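You operate a simulated robot arm through the tools that you are given. There is no shell and no other tool. Be economical: measure what you need, move in short steps, check, and stop when the job is done.

Carry out the task below with a simulated robot arm. There is one attempt and no reset: what you move stays moved.

Task
Put the black brush on the rear of the packing table. Put the yellow plastic block on the top of the grey mat away on the top of the window bench. Fetch the pink pad and set it on the grey panel. Open the sliding case lid. Any order will do.

Only the result counts: the job must be done as asked and must still hold three seconds after the hand-in. Knocking over, shifting, dropping, spilling or breaking anything else fails it. A push-on lid holds only when it is set on centred and level and pressed home; a screw cap is set on level and turned clockwise until tight.

Robot
A 6-joint arm with a two-finger gripper on a trunk, on a base that drives. Base frame: it is fixed to the floor where the robot stands at the start and does not move with it; the origin is under the middle of the robot, x ahead of it, y to its left, z up; the surface under the hand at the start is at about z = 806. Readings come in mm, degrees, newtons and seconds.
Its first joint turns from -166.0 to 166.0 degrees. Places, roughly: black brush (16x4x3 cm) [700, 200, 800]; grey panel (15x10x1 cm) [-2100, 2100, 900]; pink pad (7x7x6 cm) [1000, -400, 800]; rear of the packing table (200x20 cm) [-1900, 2360, 800]; sliding case lid [-1500, 1900, 900]; top of the window bench [900, -2100, 800]; yellow plastic block [750, 0, 750]. Payload 2.54 kg.
The tool frame sits at the grasp point between the pads (the TCP): z along the fingers, y along the line on which they close. The tips reach 30 mm beyond it. The gripper opens to 116 mm. The gripper's body begins 95 mm behind the TCP.
Orientation is that of the tool frame in the base frame, as [roll, pitch, yaw] about the fixed x, y, z axes, in that order (R = Rz(yaw) Ry(pitch) Rx(roll)). With the fingers straight down and closing along the base's y, the tool's x points along the base's -x, its y along +y and its z along -z.

Tools
- The arm moves only by the tool move_arm. Its argument "series" is a list that holds one entry, the list of rows, each a list of 7 numbers: the shift along the tool's x, y, z in mm, then the turn, a rotation vector about the tool's x, y, z in rad, then the opening in per cent of the stroke, from 0 (shut) to 100 (fully open). In form: [[[dx, dy, dz, ax, ay, az, hand], ...]]. A call has 1 to 12 rows; each row shifts and turns the commanded pose from where the row before left it, along the tool's axes as they then stand. Rows are played at 5 a second. More than 50 mm and 8.6 degrees between two rows, or a gripper value outside its range, and nothing of the call is played. Where a pose cannot be reached the arm comes as near as it can. A force on the tool above 40 N (or 10 N above the force at the start of the call, whichever is more), or a blocked arm, ends the call early, and 0.2 s more pass. The fingers move at their own pace (about 72 mm/s each) and stop on an object; they squeeze with about 39 N. The grip force told is the motor's: it shows also when the fingers shut on nothing. Time passes only in rows, and 0.2 s behind the last, so rows that do not move let the fingers close. The reply holds the time, the measured pose of the TCP, the force on the tool along the base axes, the opening and the grip force, in the units named above and with some noise, with the torque about the TCP (base axes, N m) and any sound that the robot's microphone picked up.
- Cameras (640 x 400 px; columns grow to the right, rows downward): "scene" is now at [-24.6, 142.8, 1426.4]; the picture's right is [-0.17, -0.99, 0.00], its down [-0.50, 0.09, -0.86] and it looks along [0.85, -0.15, -0.51] (base axes); focal length 254 px, centre (320, 200). "wrist" rides on the gripper at [69, -15, -122] in the tool frame; the picture's right is [0.22, 0.98, 0.00], its down [-0.83, 0.18, -0.53] and it looks along [-0.52, 0.12, 0.85] (tool axes); focal length 251 px, centre (320, 200). There is no depth. A picture from a camera that has moved, and an enlarged one, comes with that camera's place and axes in the base frame and with its lens. The place of the scene camera against the robot may be out by one fixed shift of up to 25 mm in any direction.
- camera(camera): a new picture of that camera. The clock stands still meanwhile.
- roll_base(legs): drives the robot by 1 to 6 legs, each [ahead, left, turn to the left] in mm, mm and degrees, along the robot's own axes; the way and the turn of a leg run together, so that a leg with both is an arc; at most 1500 mm and 180 degrees a leg. The arm and the cameras ride along, it lands a little off, and it stops where it bumps. It gives what a move gives.
- head_to(pan, tilt): turns the head with the scene camera to pan (to the left, within 120 degrees either way) and tilt (down, from -29 to 69), counted from straight ahead of the robot. It gives what a move gives.
- inspect(camera, box): a new picture of the part [left, top, right, bottom] of that camera's present view, enlarged. The clock stands still meanwhile.
- job_done(): hands the job in; it is judged then, once.

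Go step by step. Nothing tells you exact positions but the pictures and the camera data: compare them with the known pose of the tool, close in by small moves and look again before you grip or let go. The budget is 165 turns and 112 pictures, counting those below and the enlarged ones. Unless the task says otherwise, let go and move clear before handing in, and close with one line.

The tools are called after ">>>" by a JSON object that holds its "fn" and its "kwargs". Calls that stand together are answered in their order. move_arm: Moves the arm, as the interface text tells. Its arguments: {"type":"object","properties":{"series":{"type":"array","items":{"type":"array","items":{"type":"array","items":{"type":"number"}}}}},"required":["series"]} The other tools are called the same way: roll_base (legs) drives the base; head_to (pan, tilt) turns the head that bears the scene camera; camera (camera) takes a picture; inspect (camera, box) takes an enlarged picture of a part of a camera's view; job_done () hands the job in.

At the start:

```text
time: 0.0
tcp_pos: [594.8, -323.2, 1145.3]
orientation: [180.0, 0.1, -180.0]
contact_force: [-1.0, 0.9, -0.6]
moment: [0.0, -0.03, 0.02]
grip_width: 116.0
gripper_force: 0.1
robot x, y, heading: [-0.3, 0.7, 0.1]
head pan, tilt: [-9.8, 30.5]
```

scene: 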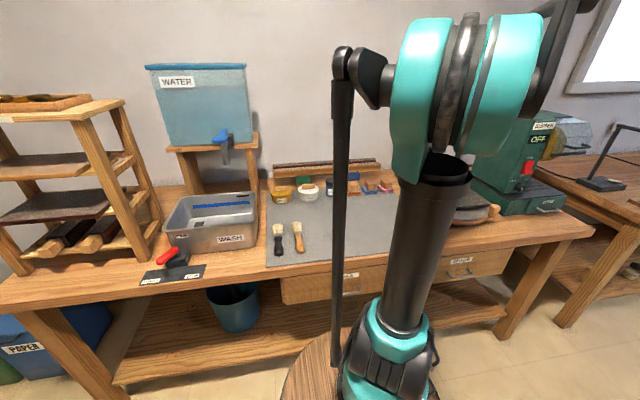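
wrist: 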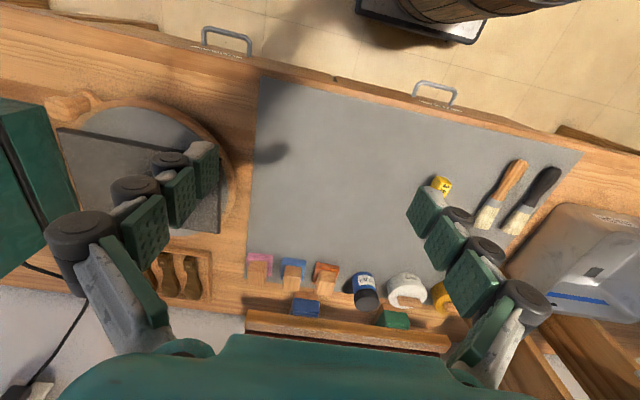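

The bench ahead carries a grey mat with brushes, a yellow block and stamps with coloured pads. I'll look closer before moving anything.

>>> {"fn": "inspect", "kwargs": {"camera": "wrist", "box": [380, 140, 600, 280]}}

>>> {"fn": "inspect", "kwargs": {"camera": "wrist", "box": [220, 230, 460, 360]}}

>>> {"fn": "inspect", "kwargs": {"camera": "scene", "box": [240, 140, 420, 280]}}

```text
2.86 times, centred on (490, 210) of wrist
camera zoom: at [525.7, -338.8, 1267.9], right [-0.22, 0.98, 0.0], down [0.83, 0.18, 0.53], along [0.52, 0.12, -0.84], focal length 718 px, centre (-166, 171)
```

zoom: 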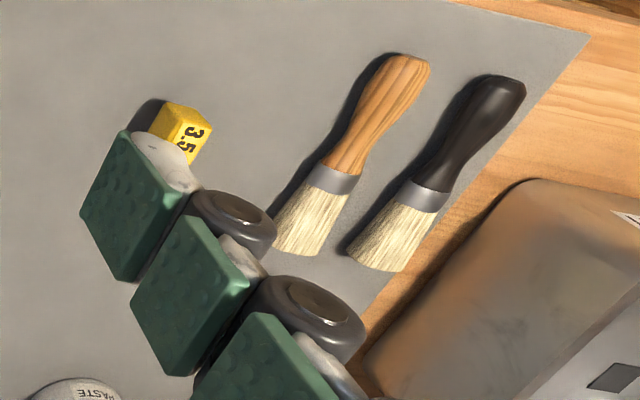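

```text
2.67 times, centred on (340, 295) of wrist
camera zoom: at [525.7, -338.8, 1267.9], right [-0.22, 0.98, 0.0], down [0.83, 0.18, 0.53], along [0.52, 0.12, -0.84], focal length 670 px, centre (267, -53)
```

zoom: 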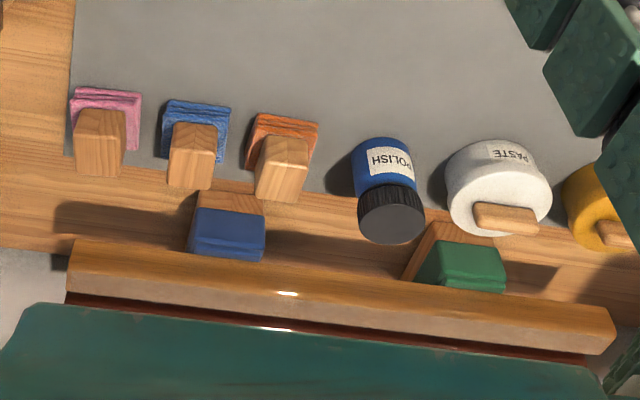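

```text
2.86 times, centred on (330, 210) of scene
camera zoom: at [-24.6, 142.8, 1426.4], right [-0.17, -0.99, 0.0], down [-0.5, 0.09, -0.86], along [0.85, -0.15, -0.51], focal length 726 px, centre (291, 171)
```

zoom: 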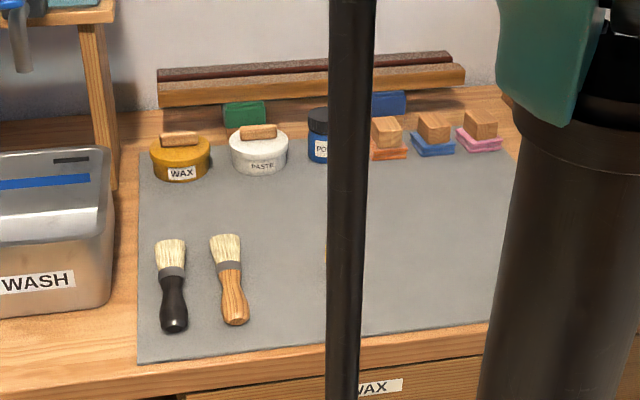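

The yellow block seems to be around (713, -38), the black brush around (673, 160) and the pink pad around (1014, -380). I'll hover over the yellow block first.

>>> {"fn": "move_arm", "kwargs": {"series": [[[-13, 36, 17, 0, 0, 0, 100], [-13, 36, 17, 0, 0, 0, 100], [-13, 36, 17, 0, 0, 0, 100], [-13, 36, 17, 0, 0, 0, 100], [-13, 36, 17, 0, 0, 0, 100], [-13, 36, 17, 0, 0, 0, 100], [-13, 36, 17, 0, 0, 0, 100], [-13, 36, 17, 0, 0, 0, 100]]]}}

>>> {"fn": "camera", "kwargs": {"camera": "wrist"}}

```text
time: 1.8
tcp_pos: [697.8, -34.6, 1010.1]
orientation: [-180.0, 0.1, -180.0]
contact_force: [-0.3, 0.2, 0.5]
moment: [0.03, -0.02, -0.01]
grip_width: 115.8
gripper_force: 0.1
robot x, y, heading: [-0.4, 1.6, -0.1]
head pan, tilt: [-9.8, 30.5]
```

```text
106 pictures are left
camera wrist: at [629.0, -50.2, 1132.9], right [-0.21, 0.98, 0.0], down [0.83, 0.18, 0.54], along [0.52, 0.11, -0.84], focal length 251 px, centre (320, 200)
```

wrist: 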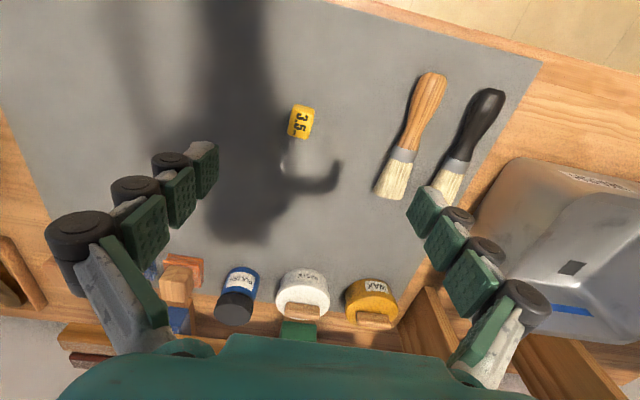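

The yellow block lies just ahead of the hand. I'll enlarge it to get its size and angle.

>>> {"fn": "inspect", "kwargs": {"camera": "wrist", "box": [250, 80, 362, 150]}}

>>> {"fn": "inspect", "kwargs": {"camera": "wrist", "box": [360, 50, 520, 220]}}

```text
5.71 times, centred on (306, 115) of wrist
camera zoom: at [629.0, -50.2, 1132.9], right [-0.21, 0.98, 0.0], down [0.83, 0.18, 0.54], along [0.52, 0.11, -0.84], focal length 1437 px, centre (400, 686)
```

zoom: 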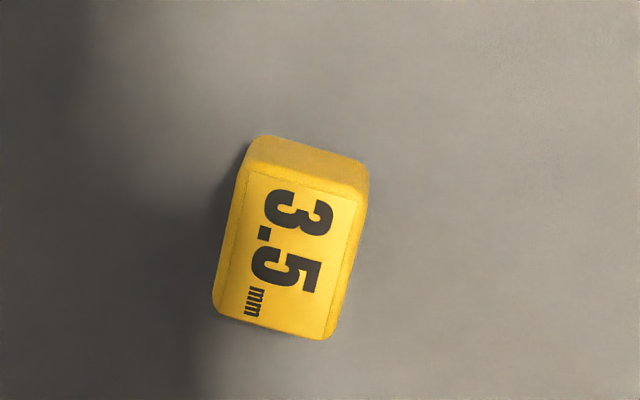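

```text
2.35 times, centred on (440, 135) of wrist
camera zoom: at [629.0, -50.2, 1132.9], right [-0.21, 0.98, 0.0], down [0.83, 0.18, 0.54], along [0.52, 0.11, -0.84], focal length 592 px, centre (38, 353)
```

zoom: 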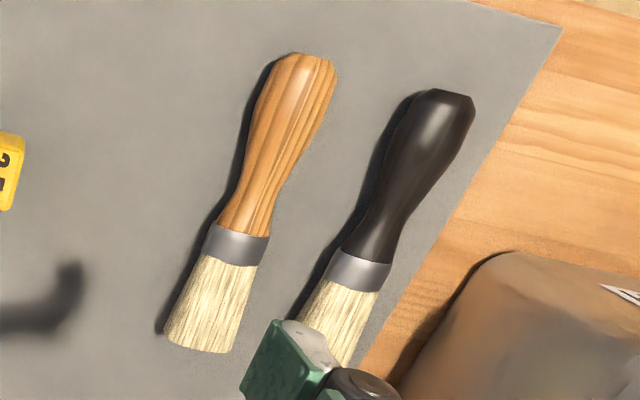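

The block is about 31 mm along x and 23 mm along y, nearly square to the hand, centred near (718, -56). I'll move over it and go down.

>>> {"fn": "move_arm", "kwargs": {"series": [[[-20, -21, 0, 0, 0, 0, 70], [0, 0, 40, 0, 0, 0, 70], [0, 0, 40, 0, 0, 0, 70], [0, 0, 30, 0, 0, 0, 70], [0, 0, 0, 0, 0, 0, 70]]]}}

>>> {"fn": "camera", "kwargs": {"camera": "wrist"}}

```text
time: 3.0
tcp_pos: [720.0, -55.9, 898.9]
orientation: [-179.9, 0.1, -180.0]
contact_force: [0.0, -0.6, 0.0]
moment: [0.02, 0.02, -0.05]
grip_width: 81.1
gripper_force: 0.0
robot x, y, heading: [-1.2, 0.6, -0.0]
head pan, tilt: [-9.8, 30.5]
```

```text
103 pictures are left
camera wrist: at [650.8, -72.3, 1021.8], right [-0.22, 0.98, 0.0], down [0.83, 0.18, 0.53], along [0.52, 0.12, -0.84], focal length 251 px, centre (320, 200)
```

wrist: 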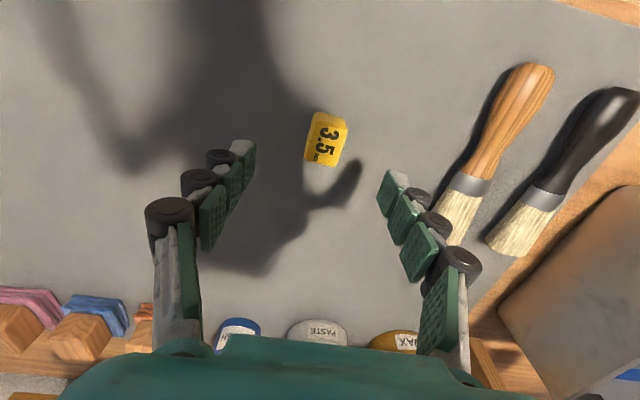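

The block is within a few mm of where I computed. Going down with a small correction and gripping it.

>>> {"fn": "move_arm", "kwargs": {"series": [[[3, 3, 30, 0, 0, 0, 70], [0, 0, 20, 0, 0, 0, 70], [0, 0, 7, 0, 0, 0, 70], [0, 0, 0, 0, 0, 0, 0], [0, 0, 0, 0, 0, 0, 0], [0, 0, 0, 0, 0, 0, 0]]]}}

>>> {"fn": "camera", "kwargs": {"camera": "wrist"}}

```text
time: 4.4
tcp_pos: [716.3, -52.4, 843.1]
orientation: [180.0, 0.1, 180.0]
contact_force: [-0.7, -0.3, 0.1]
moment: [-0.01, 0.04, 0.01]
grip_width: 24.1
gripper_force: 38.5
robot x, y, heading: [1.1, 0.1, -0.2]
head pan, tilt: [-9.8, 30.5]
```

```text
102 pictures are left
camera wrist: at [647.5, -68.9, 965.2], right [-0.22, 0.98, 0.0], down [0.83, 0.18, 0.53], along [0.52, 0.12, -0.84], focal length 251 px, centre (320, 200)
```

wrist: 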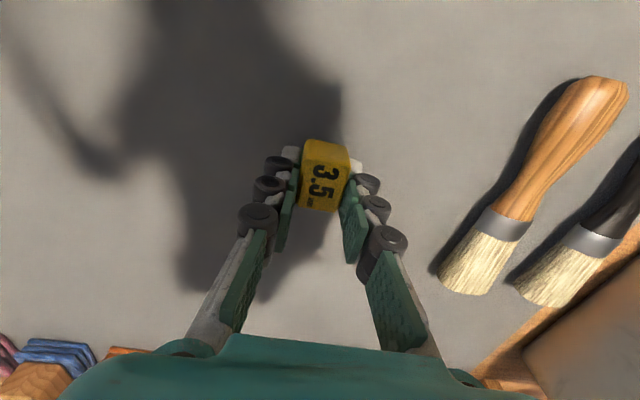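

The block is held (24 mm opening). I'll lift it and look right toward the window bench.

>>> {"fn": "move_arm", "kwargs": {"series": [[[0, 0, -40, 0, 0, 0, 0], [0, 0, -45, 0, 0, 0, 0], [15, 0, -45, 0, 0, 0, 0], [15, 0, -45, 0, 0, 0, 0], [15, 0, -45, 0, 0, 0, 0], [15, 0, -45, 0, 0, 0, 0], [40, 0, 0, 0, 0, 0, 0], [40, 0, 0, 0, 0, 0, 0], [40, 0, 0, 0, 0, 0, 0], [40, 0, 0, 0, 0, 0, 0]]]}}

>>> {"fn": "head_to", "kwargs": {"pan": -85, "tilt": 25}}

>>> {"fn": "camera", "kwargs": {"camera": "scene"}}

```text
time: 6.6
tcp_pos: [497.9, -53.6, 1107.8]
orientation: [-180.0, 0.1, -179.9]
contact_force: [-0.1, -0.2, 0.4]
moment: [-0.02, 0.03, 0.01]
grip_width: 24.1
gripper_force: 38.8
robot x, y, heading: [-1.2, -0.2, 0.0]
head pan, tilt: [-9.8, 30.5]
```

```text
time: 8.1
tcp_pos: [498.7, -53.5, 1107.1]
orientation: [180.0, 0.2, -179.9]
contact_force: [-0.2, 0.5, -0.3]
moment: [0.0, 0.02, 0.01]
grip_width: 24.3
gripper_force: 39.5
robot x, y, heading: [-0.3, -2.3, 0.2]
head pan, tilt: [-85.0, 25.0]
```

```text
101 pictures are left
camera scene: at [-105.5, 66.5, 1435.1], right [-1.0, -0.09, 0.0], down [-0.04, 0.42, -0.91], along [0.08, -0.9, -0.42], focal length 254 px, centre (320, 200)
```

scene: 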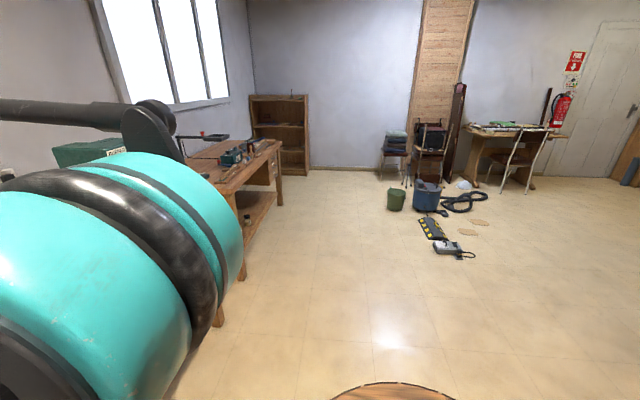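

The window bench's front edge runs along x of about 650, out to y of about -2800, and the floor is free. I'll slide right beside it.

>>> {"fn": "roll_base", "kwargs": {"legs": [[0, -1200, 0], [0, -850, 0]]}}

>>> {"fn": "head_to", "kwargs": {"pan": 0, "tilt": 35}}

>>> {"fn": "camera", "kwargs": {"camera": "scene"}}

>>> {"fn": "camera", "kwargs": {"camera": "wrist"}}

```text
time: 18.3
tcp_pos: [490.6, -2103.8, 1107.5]
orientation: [-179.9, 0.0, -179.5]
contact_force: [-0.5, -0.9, 0.4]
moment: [-0.01, -0.05, -0.01]
grip_width: 24.4
gripper_force: 38.9
robot x, y, heading: [-6.5, -2056.8, 0.4]
head pan, tilt: [-85.0, 25.0]
```

```text
time: 19.9
tcp_pos: [489.7, -2104.8, 1108.1]
orientation: [-180.0, 0.1, -179.6]
contact_force: [0.7, 0.0, -0.8]
moment: [-0.02, -0.04, -0.01]
grip_width: 24.6
gripper_force: 39.0
robot x, y, heading: [-4.5, -2060.9, 0.7]
head pan, tilt: [0.0, 35.0]
```

```text
100 pictures are left
camera scene: at [-34.4, -1897.3, 1419.4], right [0.01, -1.0, 0.0], down [-0.57, 0.0, -0.82], along [0.82, 0.01, -0.57], focal length 254 px, centre (320, 200)
```

scene: 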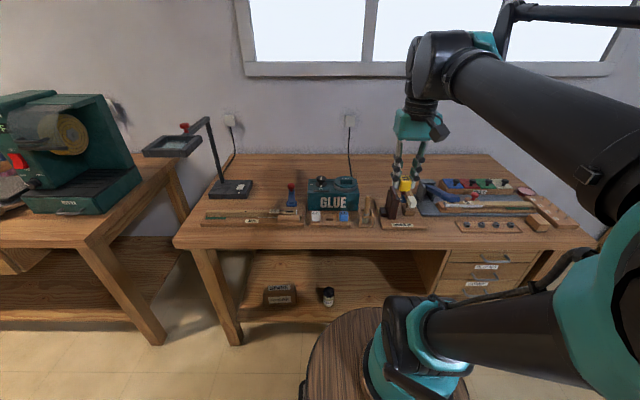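

```text
99 pictures are left
camera wrist: at [421.4, -2121.4, 1230.4], right [-0.22, 0.97, 0.0], down [0.82, 0.19, 0.53], along [0.52, 0.12, -0.84], focal length 251 px, centre (320, 200)
```

wrist: 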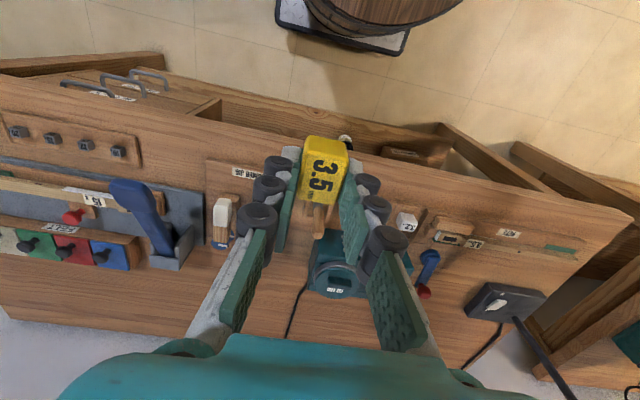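

The bench is crowded but has gaps. I'll enlarge the left-middle part to choose a clear place.

>>> {"fn": "inspect", "kwargs": {"camera": "scene", "box": [170, 140, 430, 260]}}

```text
2.46 times, centred on (300, 200) of scene
camera zoom: at [-34.4, -1897.3, 1419.4], right [0.01, -1.0, 0.0], down [-0.57, 0.0, -0.82], along [0.82, 0.01, -0.57], focal length 625 px, centre (369, 200)
```

zoom: 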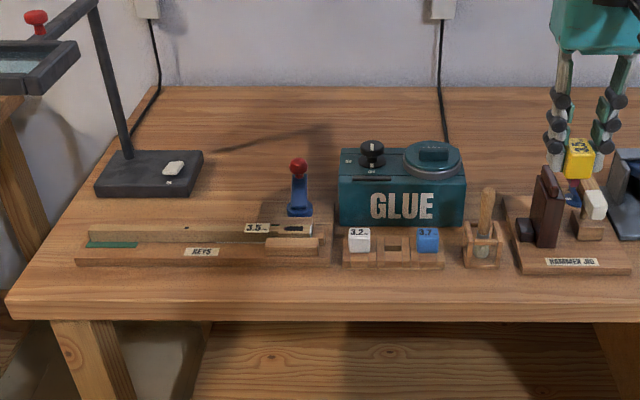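

I see free table between the lamp base and the small press, near (974, -1644). I'll drive left and a bit ahead so it's in reach, then look again.

>>> {"fn": "roll_base", "kwargs": {"legs": [[0, 410, 0], [130, 0, 0]]}}

>>> {"fn": "camera", "kwargs": {"camera": "wrist"}}

>>> {"fn": "camera", "kwargs": {"camera": "scene"}}

```text
time: 23.3
tcp_pos: [615.7, -1700.3, 1108.5]
orientation: [180.0, 0.1, -179.4]
contact_force: [0.4, 0.1, -0.2]
moment: [0.01, 0.04, 0.03]
grip_width: 24.5
gripper_force: 38.5
robot x, y, heading: [118.5, -1650.9, 0.9]
head pan, tilt: [0.0, 35.0]
```

```text
97 pictures are left
camera wrist: at [547.5, -1716.7, 1230.4], right [-0.22, 0.97, 0.0], down [0.82, 0.19, 0.53], along [0.52, 0.12, -0.84], focal length 251 px, centre (320, 200)
```

wrist: 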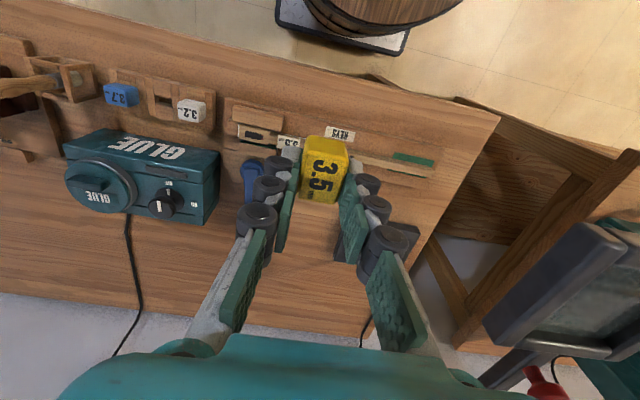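

```text
96 pictures are left
camera scene: at [91.4, -1493.3, 1419.4], right [0.01, -1.0, 0.0], down [-0.57, -0.01, -0.82], along [0.82, 0.01, -0.57], focal length 254 px, centre (320, 200)
```

scene: 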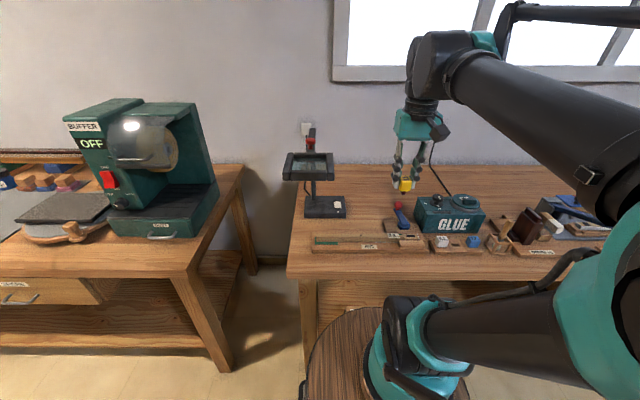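

The free patch is around x 920, y -1680. I'll swing over it at height and check with the wrist camera.

>>> {"fn": "move_arm", "kwargs": {"series": [[[-43, 2, 0, 0, 0, 0, 0], [-43, 2, 0, 0, 0, 0, 0], [-43, 2, 0, 0, 0, 0, 0], [-43, 2, 0, 0, 0, 0, 0], [-43, 2, 0, 0, 0, 0, 0], [-43, 2, 0, 0, 0, 0, 0], [-43, 2, 0, 0, 0, 0, 0], [0, 0, 40, 0, 0, 0, 0], [0, 0, 40, 0, 0, 0, 0], [0, 0, 0, 0, 0, 0, 0]]]}}

>>> {"fn": "camera", "kwargs": {"camera": "wrist"}}

>>> {"fn": "camera", "kwargs": {"camera": "scene"}}

```text
time: 25.5
tcp_pos: [918.3, -1683.9, 1028.8]
orientation: [-180.0, 0.1, -179.4]
contact_force: [-0.5, 0.0, 1.0]
moment: [0.02, -0.02, 0.01]
grip_width: 24.6
gripper_force: 39.2
robot x, y, heading: [117.4, -1649.1, 0.7]
head pan, tilt: [0.0, 35.0]
```

```text
95 pictures are left
camera wrist: at [849.0, -1700.0, 1151.7], right [-0.22, 0.97, 0.0], down [0.82, 0.19, 0.53], along [0.52, 0.12, -0.84], focal length 251 px, centre (320, 200)
```

wrist: 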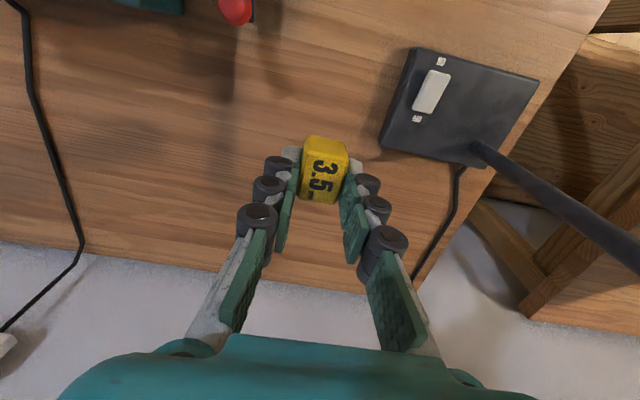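

```text
94 pictures are left
camera scene: at [91.4, -1493.3, 1419.4], right [0.01, -1.0, 0.0], down [-0.57, -0.01, -0.82], along [0.82, 0.01, -0.57], focal length 254 px, centre (320, 200)
```

scene: 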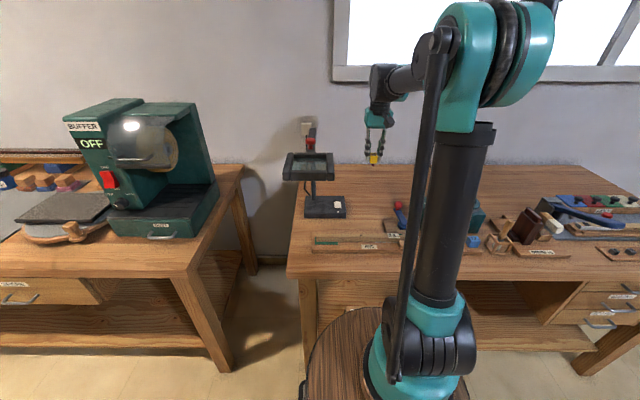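

The spot beneath is bare wood, clear of lamp and press. I'm lowering to just above it, then creeping to contact.

>>> {"fn": "move_arm", "kwargs": {"series": [[[0, 0, 45, 0, 0, 0, 0], [0, 0, 45, 0, 0, 0, 0], [0, 0, 45, 0, 0, 0, 0], [0, 0, 35, 0, 0, 0, 0], [0, 0, 0, 0, 0, 0, 0]]]}}

>>> {"fn": "move_arm", "kwargs": {"series": [[[0, 0, 3, 0, 0, 0, 0], [0, 0, 3, 0, 0, 0, 0], [0, 0, 3, 0, 0, 0, 0], [0, 0, 3, 0, 0, 0, 0], [0, 0, 3, 0, 0, 0, 0], [0, 0, 3, 0, 0, 0, 0], [0, 0, 3, 0, 0, 0, 0]]]}}

>>> {"fn": "camera", "kwargs": {"camera": "wrist"}}

```text
time: 26.7
tcp_pos: [915.7, -1683.0, 858.5]
orientation: [180.0, 0.1, -179.4]
contact_force: [0.0, 0.4, -0.4]
moment: [0.0, -0.01, 0.01]
grip_width: 24.4
gripper_force: 39.2
robot x, y, heading: [119.0, -1653.1, 0.7]
head pan, tilt: [0.0, 35.0]
```

```text
time: 28.3
tcp_pos: [918.0, -1683.0, 836.3]
orientation: [179.9, 0.1, -179.5]
contact_force: [1.0, -2.3, 29.6]
moment: [-0.02, -0.06, -0.02]
grip_width: 24.5
gripper_force: 39.2
robot x, y, heading: [120.0, -1651.3, 0.2]
head pan, tilt: [0.0, 35.0]
```

```text
93 pictures are left
camera wrist: at [848.1, -1699.7, 960.0], right [-0.22, 0.97, 0.0], down [0.82, 0.19, 0.54], along [0.52, 0.12, -0.84], focal length 251 px, centre (320, 200)
```

wrist: 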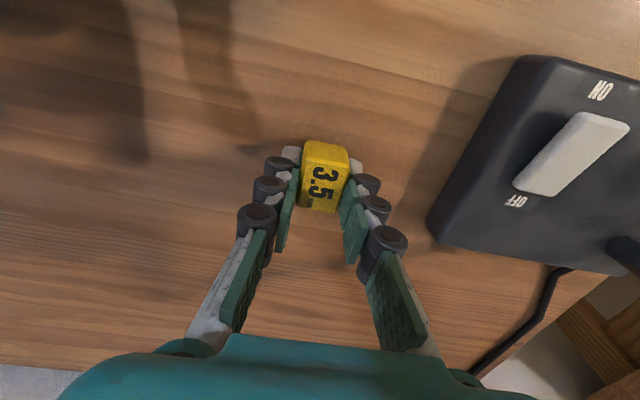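

The block is resting on the table with 30 N of contact. I'll ease off, open a little and lift away.

>>> {"fn": "move_arm", "kwargs": {"series": [[[0, 0, -1, 0, 0, 0, 0], [0, 0, 0, 0, 0, 0, 45], [0, 0, 0, 0, 0, 0, 45], [0, 0, 0, 0, 0, 0, 45], [0, 0, -40, 0, 0, 0, 45], [0, 0, -45, 0, 0, 0, 45], [0, 0, -45, 0, 0, 0, 45], [0, 0, -45, 0, 0, 0, 45], [0, 0, -45, 0, 0, 0, 45], [0, 0, -45, 0, 0, 0, 45]]]}}

>>> {"fn": "camera", "kwargs": {"camera": "wrist"}}

```text
time: 30.5
tcp_pos: [920.7, -1684.8, 1105.6]
orientation: [-180.0, 0.1, -179.4]
contact_force: [0.2, -0.1, 0.3]
moment: [0.01, 0.02, -0.03]
grip_width: 52.1
gripper_force: 0.0
robot x, y, heading: [117.8, -1648.2, 0.4]
head pan, tilt: [0.0, 35.0]
```

```text
92 pictures are left
camera wrist: at [851.2, -1702.1, 1228.4], right [-0.22, 0.97, 0.0], down [0.82, 0.19, 0.53], along [0.52, 0.12, -0.84], focal length 251 px, centre (320, 200)
```

wrist: 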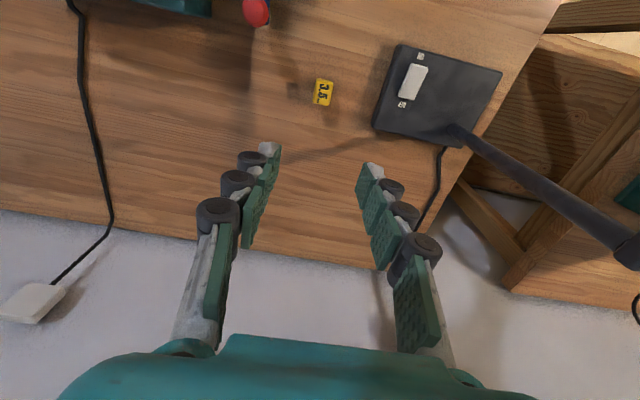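

The block stands on the window bench. I'm retracting the arm and driving back to the first bench.

>>> {"fn": "move_arm", "kwargs": {"series": [[[45, 0, 0, 0, 0, 0, 60], [45, 0, 0, 0, 0, 0, 60], [45, 0, 0, 0, 0, 0, 60], [45, 0, 0, 0, 0, 0, 60], [45, 0, 0, 0, 0, 0, 60], [45, 0, 0, 0, 0, 0, 60], [45, 0, 0, 0, 0, 0, 60]]]}}

>>> {"fn": "roll_base", "kwargs": {"legs": [[-118, 0, 0], [0, 1200, 0], [0, 450, 0]]}}

>>> {"fn": "camera", "kwargs": {"camera": "wrist"}}

```text
time: 32.1
tcp_pos: [603.1, -1688.6, 1104.9]
orientation: [180.0, 0.1, -179.4]
contact_force: [-0.5, 0.0, 0.0]
moment: [0.0, 0.05, 0.0]
grip_width: 69.9
gripper_force: 0.2
robot x, y, heading: [119.8, -1651.0, 0.5]
head pan, tilt: [0.0, 35.0]
```

```text
time: 41.3
tcp_pos: [462.6, -36.7, 1106.1]
orientation: [179.9, 0.1, -178.9]
contact_force: [0.8, 0.8, -0.3]
moment: [0.01, -0.01, -0.01]
grip_width: 69.8
gripper_force: 0.1
robot x, y, heading: [-22.6, -2.3, 1.1]
head pan, tilt: [0.0, 35.0]
```

```text
91 pictures are left
camera wrist: at [393.8, -53.3, 1228.2], right [-0.23, 0.97, 0.0], down [0.82, 0.2, 0.53], along [0.52, 0.12, -0.84], focal length 251 px, centre (320, 200)
```

wrist: 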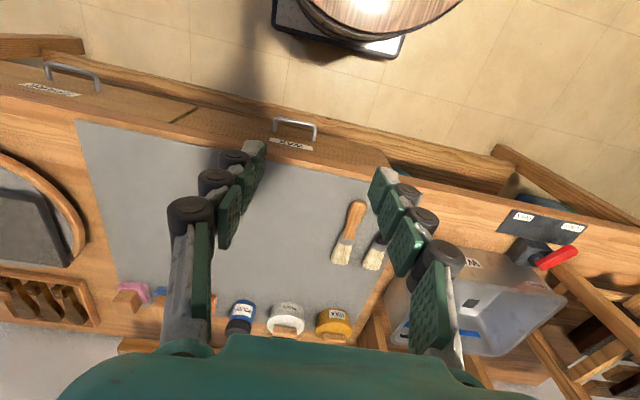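

I work out the black brush to lie along x at y about 159, spanning x 630 to 790, with a waist near x 700. I'm moving above it.

>>> {"fn": "move_arm", "kwargs": {"series": [[[-30, 23.7, 12, 0, 0, 0, 45], [-30, 23.7, 12, 0, 0, 0, 45], [-30, 23.7, 12, 0, 0, 0, 45], [-30, 23.7, 12, 0, 0, 0, 45], [-30, 23.7, 12, 0, 0, 0, 45], [-30, 23.7, 12, 0, 0, 0, 45], [-30, 23.7, 12, 0, 0, 0, 45], [-30, 23.7, 12, 0, 0, 0, 45], [0, 0, 0, 0, 0, 0, 45]]]}}

>>> {"fn": "inspect", "kwargs": {"camera": "wrist", "box": [160, 0, 480, 200]}}

```text
time: 43.3
tcp_pos: [697.2, 157.2, 1010.6]
orientation: [-180.0, 0.1, -178.9]
contact_force: [0.0, -0.5, 0.6]
moment: [0.01, 0.0, 0.01]
grip_width: 52.1
gripper_force: 0.1
robot x, y, heading: [-21.0, -3.0, 0.9]
head pan, tilt: [0.0, 35.0]
```

```text
2.00 times, centred on (320, 100) of wrist
camera zoom: at [628.9, 140.9, 1133.0], right [-0.23, 0.97, 0.0], down [0.82, 0.2, 0.53], along [0.52, 0.12, -0.84], focal length 503 px, centre (320, 400)
```

zoom: 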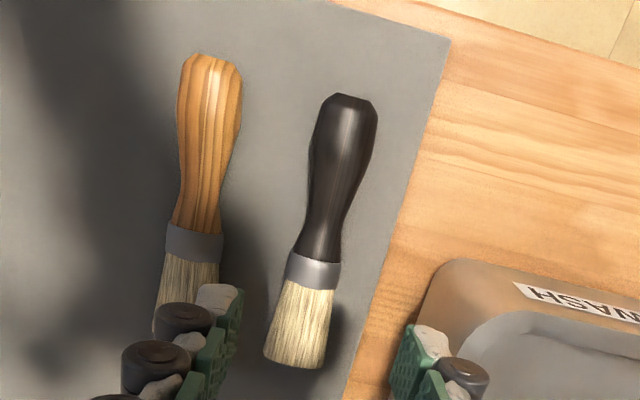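

The waist is at (700, 157), right under the hand, and the tank edge is clear. I'm going down and gripping.

>>> {"fn": "move_arm", "kwargs": {"series": [[[-3, 0, 45, 0, 0, 0, 45], [0, 0, 45, 0, 0, 0, 45], [0, 0, 45, 0, 0, 0, 45], [0, 0, 20, 0, 0, 0, 45], [0, 0, 11, 0, 0, 0, 45], [0, 0, 0, 0, 0, 0, 0], [0, 0, 0, 0, 0, 0, 0], [0, 0, 0, 0, 0, 0, 0]]]}}

>>> {"fn": "camera", "kwargs": {"camera": "wrist"}}

```text
time: 45.1
tcp_pos: [704.4, 158.8, 844.4]
orientation: [180.0, 0.1, -178.9]
contact_force: [0.2, 0.2, -0.1]
moment: [-0.02, 0.02, -0.03]
grip_width: 30.8
gripper_force: 38.4
robot x, y, heading: [-21.3, -3.6, 1.2]
head pan, tilt: [0.0, 35.0]
```

```text
89 pictures are left
camera wrist: at [635.4, 140.8, 966.0], right [-0.23, 0.97, 0.0], down [0.82, 0.2, 0.53], along [0.52, 0.12, -0.84], focal length 251 px, centre (320, 200)
```

wrist: 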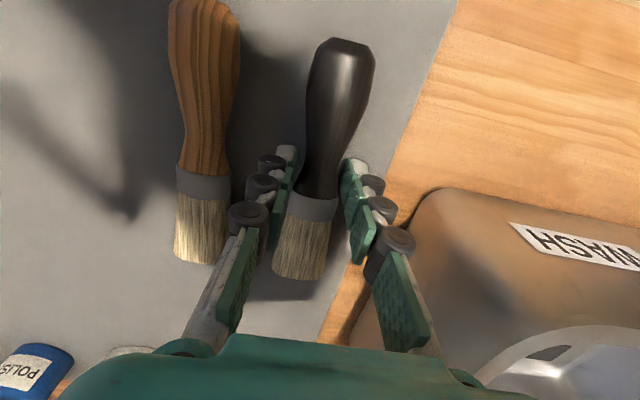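

The brush is gripped at 31 mm. I'll lift it and check that it hangs level.

>>> {"fn": "move_arm", "kwargs": {"series": [[[0, 0, -30, 0, 0, 0, 0], [0, 0, -45, 0, 0, 0, 0], [0, 0, -45, 0, 0, 0, 0], [0, 0, -45, 0, 0, 0, 0], [0, 0, -45, 0, 0, 0, 0], [0, 0, -45, 0, 0, 0, 0], [45, 0, 0, 0, 0, 0, 0], [45, 0, 0, 0, 0, 0, 0], [45, 0, 0, 0, 0, 0, 0], [45, 0, 0, 0, 0, 0, 0], [45, 0, 0, 0, 0, 0, 0]]]}}

>>> {"fn": "camera", "kwargs": {"camera": "wrist"}}

>>> {"fn": "head_to", "kwargs": {"pan": 115, "tilt": 20}}

>>> {"fn": "camera", "kwargs": {"camera": "scene"}}

```text
time: 47.5
tcp_pos: [476.4, 154.9, 1097.8]
orientation: [180.0, 0.1, -179.0]
contact_force: [1.0, 0.7, -0.7]
moment: [0.0, 0.05, 0.01]
grip_width: 31.0
gripper_force: 39.0
robot x, y, heading: [-20.0, -2.7, 1.1]
head pan, tilt: [0.0, 35.0]
```

```text
88 pictures are left
camera wrist: at [408.2, 136.9, 1220.9], right [-0.23, 0.97, 0.0], down [0.82, 0.2, 0.53], along [0.52, 0.12, -0.84], focal length 251 px, centre (320, 200)
```

wrist: 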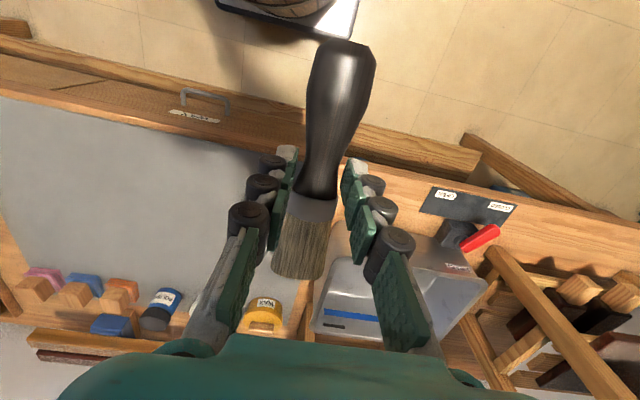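

```text
time: 49.4
tcp_pos: [476.4, 153.3, 1099.0]
orientation: [180.0, 0.0, -178.9]
contact_force: [-0.2, -0.2, -1.1]
moment: [0.01, 0.02, 0.01]
grip_width: 30.8
gripper_force: 39.2
robot x, y, heading: [-22.6, -2.1, 1.0]
head pan, tilt: [115.0, 20.0]
```

```text
87 pictures are left
camera scene: at [-179.3, 237.3, 1443.2], right [0.9, 0.44, 0.0], down [0.15, -0.31, -0.94], along [-0.41, 0.84, -0.34], focal length 254 px, centre (320, 200)
```

scene: 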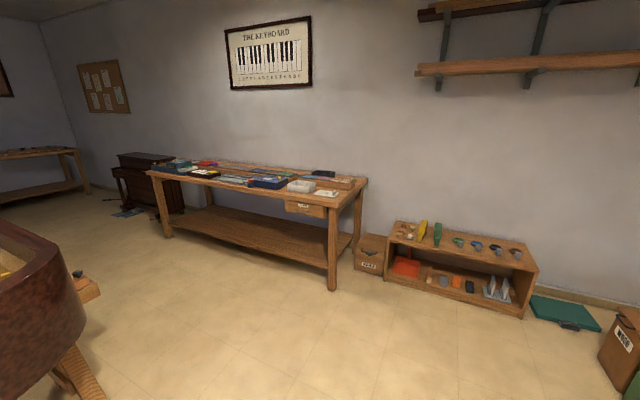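

The brush is level in the grip. The packing table stands along x from about -2950 to -900 with its front near y = 1840, and a piano sits at the left. I'll back off, turn left, drive up to it and look.

>>> {"fn": "roll_base", "kwargs": {"legs": [[-250, 0, 0], [0, 0, 89], [1150, 0, 0]]}}

>>> {"fn": "head_to", "kwargs": {"pan": 75, "tilt": 25}}

>>> {"fn": "camera", "kwargs": {"camera": "scene"}}

>>> {"fn": "head_to", "kwargs": {"pan": 40, "tilt": 30}}

>>> {"fn": "camera", "kwargs": {"camera": "scene"}}

```text
time: 60.5
tcp_pos: [-439.6, 1623.8, 1098.0]
orientation: [180.0, 0.1, -89.7]
contact_force: [0.7, 0.1, -0.7]
moment: [-0.04, 0.0, 0.01]
grip_width: 30.8
gripper_force: 38.6
robot x, y, heading: [-290.5, 1119.5, 90.0]
head pan, tilt: [115.0, 20.0]
```

```text
time: 61.5
tcp_pos: [-440.9, 1623.4, 1098.2]
orientation: [180.0, 0.1, -89.7]
contact_force: [0.4, -0.6, -0.6]
moment: [-0.02, -0.03, 0.0]
grip_width: 30.7
gripper_force: 38.5
robot x, y, heading: [-285.6, 1122.3, 90.2]
head pan, tilt: [75.0, 25.0]
```

```text
86 pictures are left
camera scene: at [-522.7, 1032.8, 1435.1], right [0.25, 0.97, 0.0], down [0.41, -0.11, -0.91], along [-0.88, 0.23, -0.42], focal length 254 px, centre (320, 200)
```

scene: 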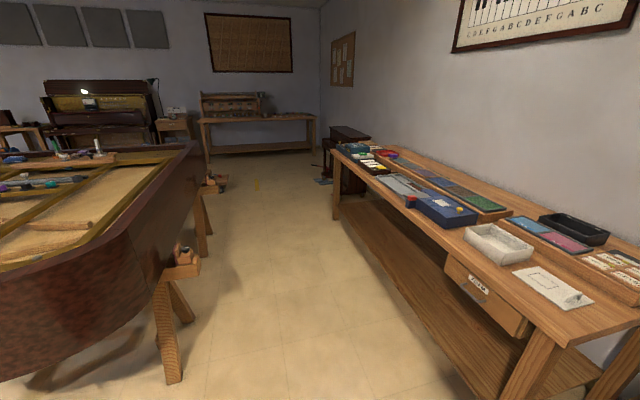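

```text
time: 62.5
tcp_pos: [-439.0, 1622.5, 1098.8]
orientation: [180.0, 0.2, -89.7]
contact_force: [-0.4, 0.0, -0.2]
moment: [-0.04, 0.01, -0.01]
grip_width: 30.7
gripper_force: 39.0
robot x, y, heading: [-293.9, 1122.4, 90.1]
head pan, tilt: [40.0, 30.0]
```

```text
85 pictures are left
camera scene: at [-492.1, 1078.4, 1427.2], right [0.76, 0.65, 0.0], down [0.32, -0.38, -0.87], along [-0.56, 0.66, -0.5], focal length 254 px, centre (320, 200)
```

scene: 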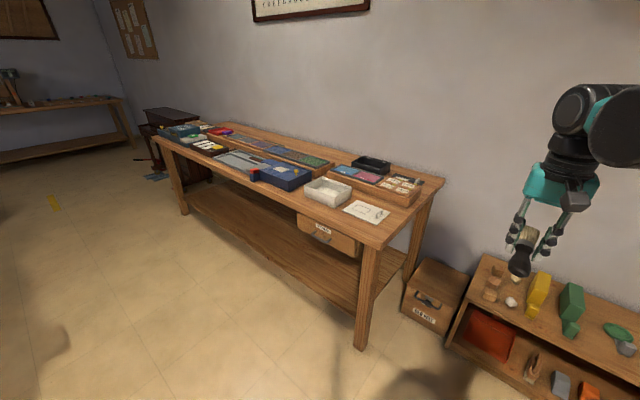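

The corridor between piano (y below about 650) and table is wide. I'm sliding along to x of about -1800.

>>> {"fn": "roll_base", "kwargs": {"legs": [[0, 1450, 0], [120, 0, 0]]}}

>>> {"fn": "head_to", "kwargs": {"pan": 0, "tilt": 35}}

>>> {"fn": "camera", "kwargs": {"camera": "scene"}}

>>> {"fn": "camera", "kwargs": {"camera": "wrist"}}

```text
time: 69.9
tcp_pos: [-1894.7, 1589.4, 1098.4]
orientation: [180.0, 0.1, -87.8]
contact_force: [-0.3, 0.4, -1.1]
moment: [-0.01, 0.03, 0.01]
grip_width: 30.6
gripper_force: 38.8
robot x, y, heading: [-1728.3, 1094.0, 92.2]
head pan, tilt: [40.0, 30.0]
stopped in leg 2: the robot was blocked; the commanded pose is now the measured one
```

```text
time: 71.0
tcp_pos: [-1894.0, 1589.3, 1099.6]
orientation: [179.9, 0.2, -87.8]
contact_force: [0.1, -0.4, -0.5]
moment: [-0.04, -0.02, -0.04]
grip_width: 30.7
gripper_force: 39.2
robot x, y, heading: [-1726.2, 1096.0, 92.3]
head pan, tilt: [0.0, 35.0]
```

```text
84 pictures are left
camera scene: at [-1870.2, 1063.5, 1419.4], right [1.0, 0.04, 0.0], down [0.02, -0.57, -0.82], along [-0.03, 0.82, -0.57], focal length 254 px, centre (320, 200)
```

scene: 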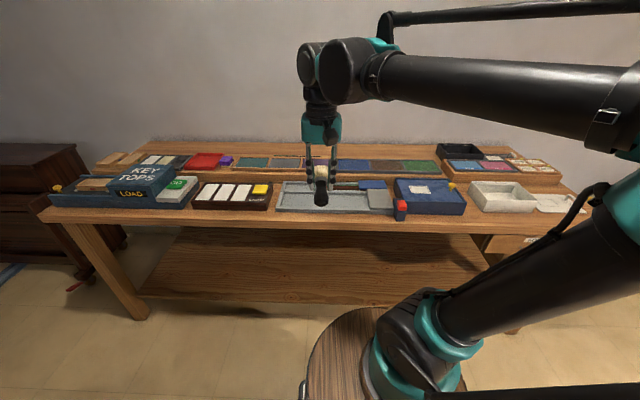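

```text
83 pictures are left
camera wrist: at [-1876.6, 1519.6, 1221.0], right [-0.97, -0.25, 0.0], down [-0.21, 0.82, 0.54], along [-0.13, 0.52, -0.84], focal length 251 px, centre (320, 200)
```

wrist: 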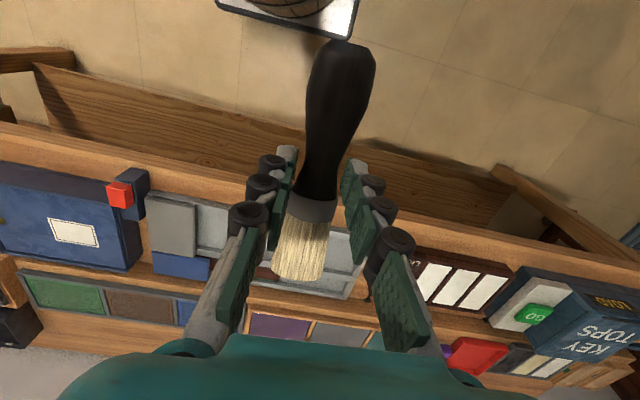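

The base was blocked, so I'll look around it to see what it touched.

>>> {"fn": "head_to", "kwargs": {"pan": 100, "tilt": 50}}

>>> {"fn": "camera", "kwargs": {"camera": "scene"}}

>>> {"fn": "head_to", "kwargs": {"pan": -100, "tilt": 50}}

>>> {"fn": "camera", "kwargs": {"camera": "scene"}}

>>> {"fn": "head_to", "kwargs": {"pan": 10, "tilt": 65}}

>>> {"fn": "camera", "kwargs": {"camera": "scene"}}

```text
time: 72.7
tcp_pos: [-1894.0, 1589.3, 1098.8]
orientation: [180.0, 0.1, -87.8]
contact_force: [0.3, -0.3, -0.7]
moment: [-0.03, -0.04, -0.03]
grip_width: 30.5
gripper_force: 38.4
robot x, y, heading: [-1728.4, 1092.5, 92.1]
head pan, tilt: [100.0, 50.0]
```

```text
82 pictures are left
camera scene: at [-1942.1, 959.3, 1397.6], right [-0.21, 0.98, 0.0], down [0.75, 0.16, -0.64], along [-0.63, -0.14, -0.77], focal length 254 px, centre (320, 200)
```

scene: 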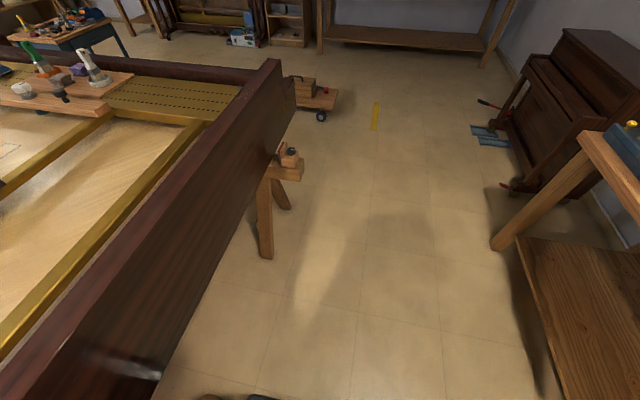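

```text
time: 75.7
tcp_pos: [-1894.6, 1589.6, 1098.6]
orientation: [179.9, 0.2, -87.8]
contact_force: [-0.6, -0.2, -0.2]
moment: [0.0, 0.0, 0.01]
grip_width: 30.7
gripper_force: 38.8
robot x, y, heading: [-1730.3, 1091.1, 92.2]
head pan, tilt: [-100.0, 50.0]
```

```text
81 pictures are left
camera scene: at [-1790.5, 965.1, 1397.6], right [-0.14, -0.99, 0.0], down [-0.76, 0.1, -0.64], along [0.64, -0.09, -0.77], focal length 254 px, centre (320, 200)
```

scene: 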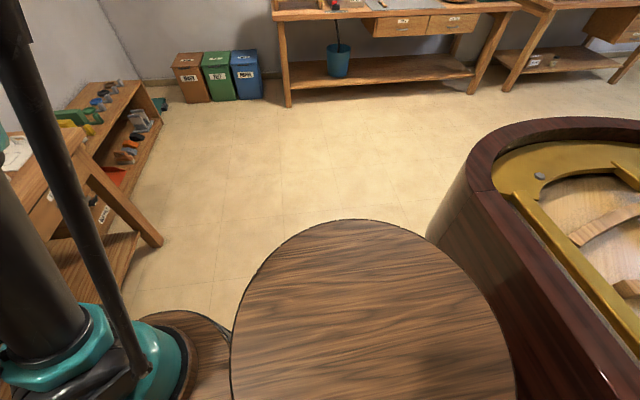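

```text
time: 77.5
tcp_pos: [-1894.0, 1588.3, 1099.7]
orientation: [180.0, 0.2, -87.8]
contact_force: [-0.1, 0.6, -1.2]
moment: [-0.01, 0.02, -0.02]
grip_width: 31.0
gripper_force: 39.0
robot x, y, heading: [-1728.3, 1092.0, 92.0]
head pan, tilt: [10.0, 65.0]
```

```text
80 pictures are left
camera scene: at [-1879.6, 1034.9, 1379.5], right [0.98, 0.21, 0.0], down [0.19, -0.89, -0.42], along [-0.09, 0.41, -0.91], focal length 254 px, centre (320, 200)
```

scene: 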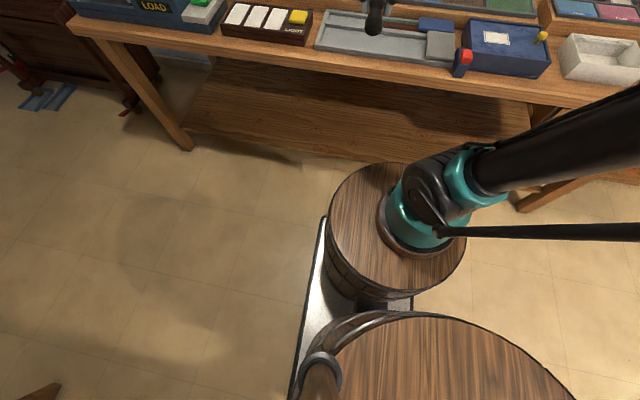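

The rear barrel of the robot is close beside the piano's rounded end, which is likely what it rubbed. I'll move ahead, away from the piano.

>>> {"fn": "roll_base", "kwargs": {"legs": [[100, 0, 0]]}}

```text
time: 78.7
tcp_pos: [-1899.2, 1686.6, 1099.0]
orientation: [180.0, 0.0, -87.8]
contact_force: [-0.4, -0.1, -1.3]
moment: [-0.04, 0.0, 0.0]
grip_width: 30.9
gripper_force: 38.9
robot x, y, heading: [-1731.0, 1191.2, 92.4]
head pan, tilt: [10.0, 65.0]
```

It moves freely now. I'm straightening the heading, going ahead a bit more, and viewing the rear of the table.

>>> {"fn": "roll_base", "kwargs": {"legs": [[60, 0, -2]]}}

>>> {"fn": "head_to", "kwargs": {"pan": 0, "tilt": 35}}

>>> {"fn": "camera", "kwargs": {"camera": "scene"}}

>>> {"fn": "inspect", "kwargs": {"camera": "scene", "box": [60, 120, 340, 240]}}

>>> {"fn": "inspect", "kwargs": {"camera": "scene", "box": [320, 120, 600, 240]}}

```text
time: 79.7
tcp_pos: [-1881.6, 1753.4, 1098.8]
orientation: [179.9, 0.1, -89.8]
contact_force: [0.6, -0.4, -0.7]
moment: [0.01, 0.01, 0.0]
grip_width: 30.8
gripper_force: 38.3
robot x, y, heading: [-1730.3, 1250.7, 90.2]
head pan, tilt: [10.0, 65.0]
```

```text
time: 80.6
tcp_pos: [-1882.4, 1753.9, 1098.9]
orientation: [180.0, 0.1, -89.7]
contact_force: [0.1, 0.2, -1.0]
moment: [0.0, -0.01, -0.01]
grip_width: 30.7
gripper_force: 39.1
robot x, y, heading: [-1733.6, 1251.5, 90.1]
head pan, tilt: [0.0, 35.0]
```

```text
79 pictures are left
camera scene: at [-1876.5, 1227.4, 1419.3], right [1.0, 0.0, 0.0], down [0.0, -0.57, -0.82], along [0.0, 0.82, -0.57], focal length 254 px, centre (320, 200)
```

scene: 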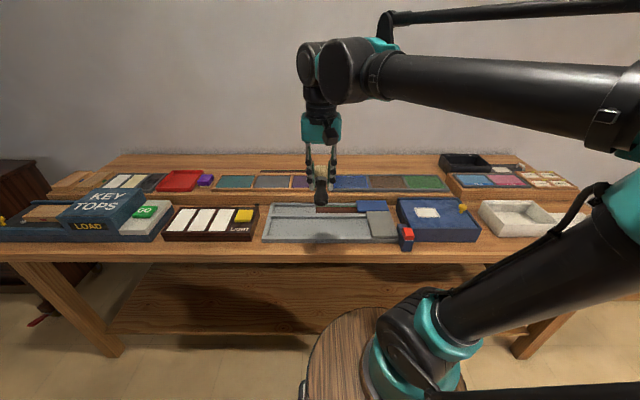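

```text
2.29 times, centred on (200, 180) of scene
camera zoom: at [-1876.5, 1227.4, 1419.3], right [1.0, 0.0, 0.0], down [0.0, -0.57, -0.82], along [0.0, 0.82, -0.57], focal length 581 px, centre (594, 246)
```

zoom: 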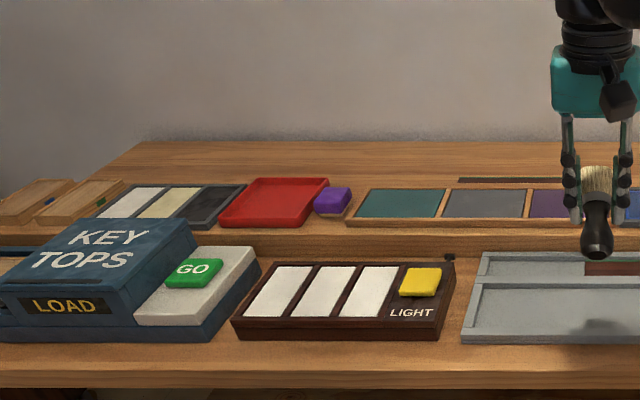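

```text
2.29 times, centred on (460, 180) of scene
camera zoom: at [-1876.5, 1227.4, 1419.3], right [1.0, 0.0, 0.0], down [0.0, -0.57, -0.82], along [0.0, 0.82, -0.57], focal length 581 px, centre (0, 246)
```

zoom: 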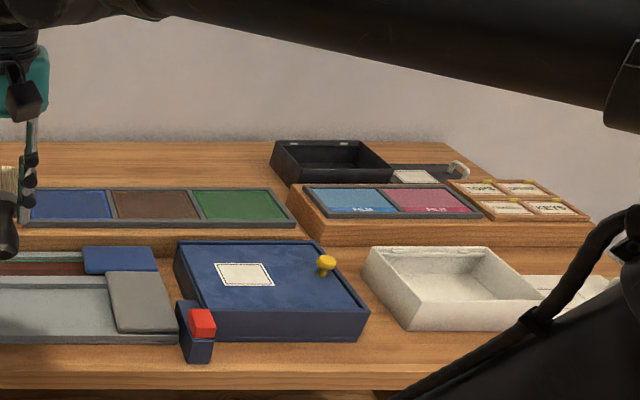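

The grey panel sits second in the row of panels on the riser, around (-2067, 2118). The rear strip behind it looks bare around x of -1750, so I'll reach over there at height and look down.

>>> {"fn": "move_arm", "kwargs": {"series": [[[-45, -10, 0, 0, 0, 0, 0], [-45, -10, 0, 0, 0, 0, 0], [-45, -10, 0, 0, 0, 0, 0], [-45, -10, 0, 0, 0, 0, 0], [-45, -10, 0, 0, 0, 0, 0], [-45, -10, 0, 0, 0, 0, 0], [-45, -10, 0, 0, 0, 0, 0], [-45, -10, 0, 0, 0, 0, 0], [-45, -10, 0, 0, 0, 0, 0], [-45, -10, 0, 0, 0, 0, 0], [0, 0, 0, 0, 0, 0, 0]]]}}

>>> {"fn": "camera", "kwargs": {"camera": "wrist"}}

>>> {"fn": "camera", "kwargs": {"camera": "scene"}}

```text
time: 83.0
tcp_pos: [-1785.1, 2205.3, 1099.3]
orientation: [-179.9, 0.1, -89.8]
contact_force: [0.1, -0.5, -0.1]
moment: [0.0, 0.02, -0.02]
grip_width: 30.6
gripper_force: 38.7
robot x, y, heading: [-1734.0, 1255.4, 90.1]
head pan, tilt: [0.0, 35.0]
```

```text
76 pictures are left
camera wrist: at [-1769.0, 2135.1, 1221.2], right [-0.98, -0.22, 0.0], down [-0.19, 0.82, 0.54], along [-0.12, 0.52, -0.84], focal length 251 px, centre (320, 200)
```

wrist: 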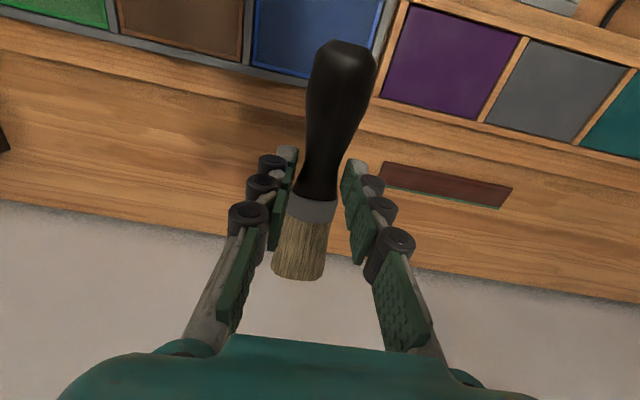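

```text
75 pictures are left
camera scene: at [-1876.5, 1227.3, 1419.4], right [1.0, 0.0, 0.0], down [0.0, -0.57, -0.82], along [0.0, 0.82, -0.57], focal length 254 px, centre (320, 200)
```

scene: 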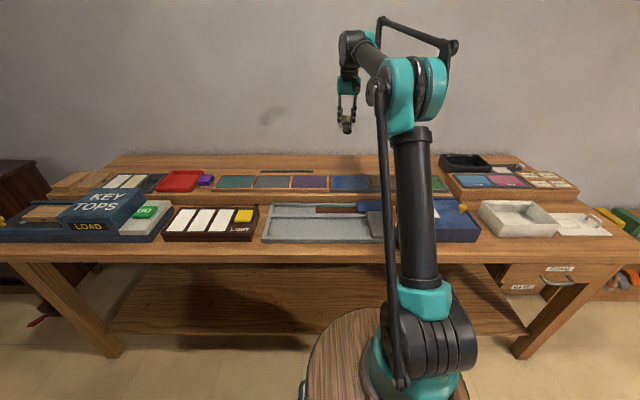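

Behind the riser there is a bare strip, y about 2215 to 2528, with a dark bar only left of x = -1920. I'll move over it and turn the brush to lie along it.

>>> {"fn": "move_arm", "kwargs": {"series": [[[-39, -10, 0, 0, 0, 0, 0], [-39, -10, 0, 0, 0, 0, 0], [-39, -10, 0, 0, 0, 0, 0], [-38, -10, 0, 0, 0, 0, 0], [0, 0, 0, 0, 0, 0.1428, 0], [0, 0, 0, 0, 0, 0.1428, 0], [0, 0, 0, 0, 0, 0.1428, 0], [0, 0, 0, 0, 0, 0.1428, 0], [0, 0, 0, 0, 0, 0.1428, 0], [0, 0, 0, 0, 0, 0.1428, 0], [0, 0, 0, 0, 0, 0.1428, 0]]]}}

>>> {"fn": "move_arm", "kwargs": {"series": [[[0, 0, 0, 0, 0, 0.1428, 0], [0, 0, 0, 0, 0, 0.1428, 0], [0, 0, 0, 0, 0, 0.1428, 0], [0, 0, 0, 0, 0, 0.1428, 0], [0, 0, 0, 0, 0, 0, 0]]]}}

>>> {"fn": "camera", "kwargs": {"camera": "wrist"}}

```text
time: 85.4
tcp_pos: [-1749.6, 2303.7, 1082.7]
orientation: [179.9, 0.0, -147.1]
contact_force: [-0.2, 0.0, -1.5]
moment: [0.0, 0.02, 0.05]
grip_width: 30.9
gripper_force: 39.2
out of reach, approached as far as the arm can: row 3, 4
robot x, y, heading: [-1729.5, 1245.2, 90.4]
head pan, tilt: [0.0, 35.0]
```

```text
time: 86.6
tcp_pos: [-1750.0, 2303.1, 1084.4]
orientation: [179.9, -0.1, -179.7]
contact_force: [-0.5, 0.4, -0.4]
moment: [0.01, -0.01, -0.01]
grip_width: 30.7
gripper_force: 39.1
robot x, y, heading: [-1733.2, 1251.9, 90.2]
head pan, tilt: [0.0, 35.0]
```

```text
74 pictures are left
camera wrist: at [-1819.3, 2287.2, 1205.8], right [-0.22, 0.98, 0.0], down [0.83, 0.18, 0.53], along [0.52, 0.12, -0.85], focal length 251 px, centre (320, 200)
```

wrist: 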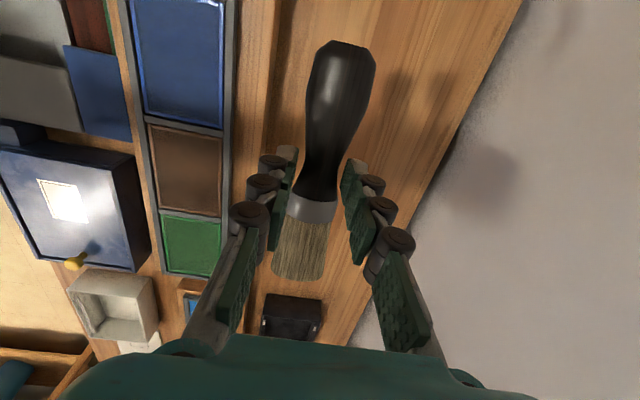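

The arm is at its reach limit at y = 2303, so I'll drive ahead 55 mm.

>>> {"fn": "roll_base", "kwargs": {"legs": [[55, 0, 0]]}}

>>> {"fn": "camera", "kwargs": {"camera": "wrist"}}

```text
time: 87.5
tcp_pos: [-1750.4, 2358.7, 1083.9]
orientation: [179.9, -0.1, -179.7]
contact_force: [0.1, -0.2, -1.2]
moment: [0.0, 0.02, -0.01]
grip_width: 30.7
gripper_force: 39.4
robot x, y, heading: [-1732.7, 1308.1, 90.3]
head pan, tilt: [0.0, 35.0]
```

```text
73 pictures are left
camera wrist: at [-1819.9, 2342.8, 1205.8], right [-0.22, 0.98, 0.0], down [0.82, 0.18, 0.53], along [0.52, 0.12, -0.85], focal length 251 px, centre (320, 200)
```

wrist: 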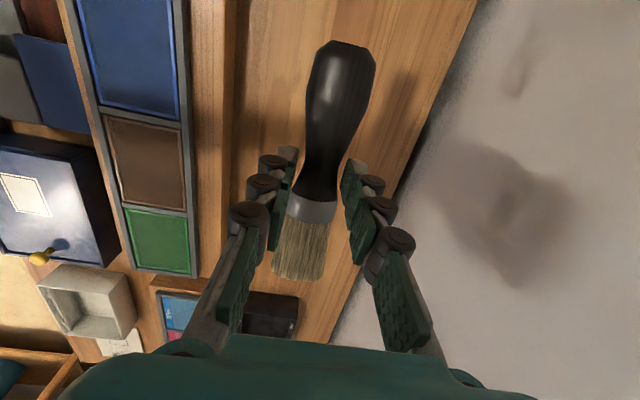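

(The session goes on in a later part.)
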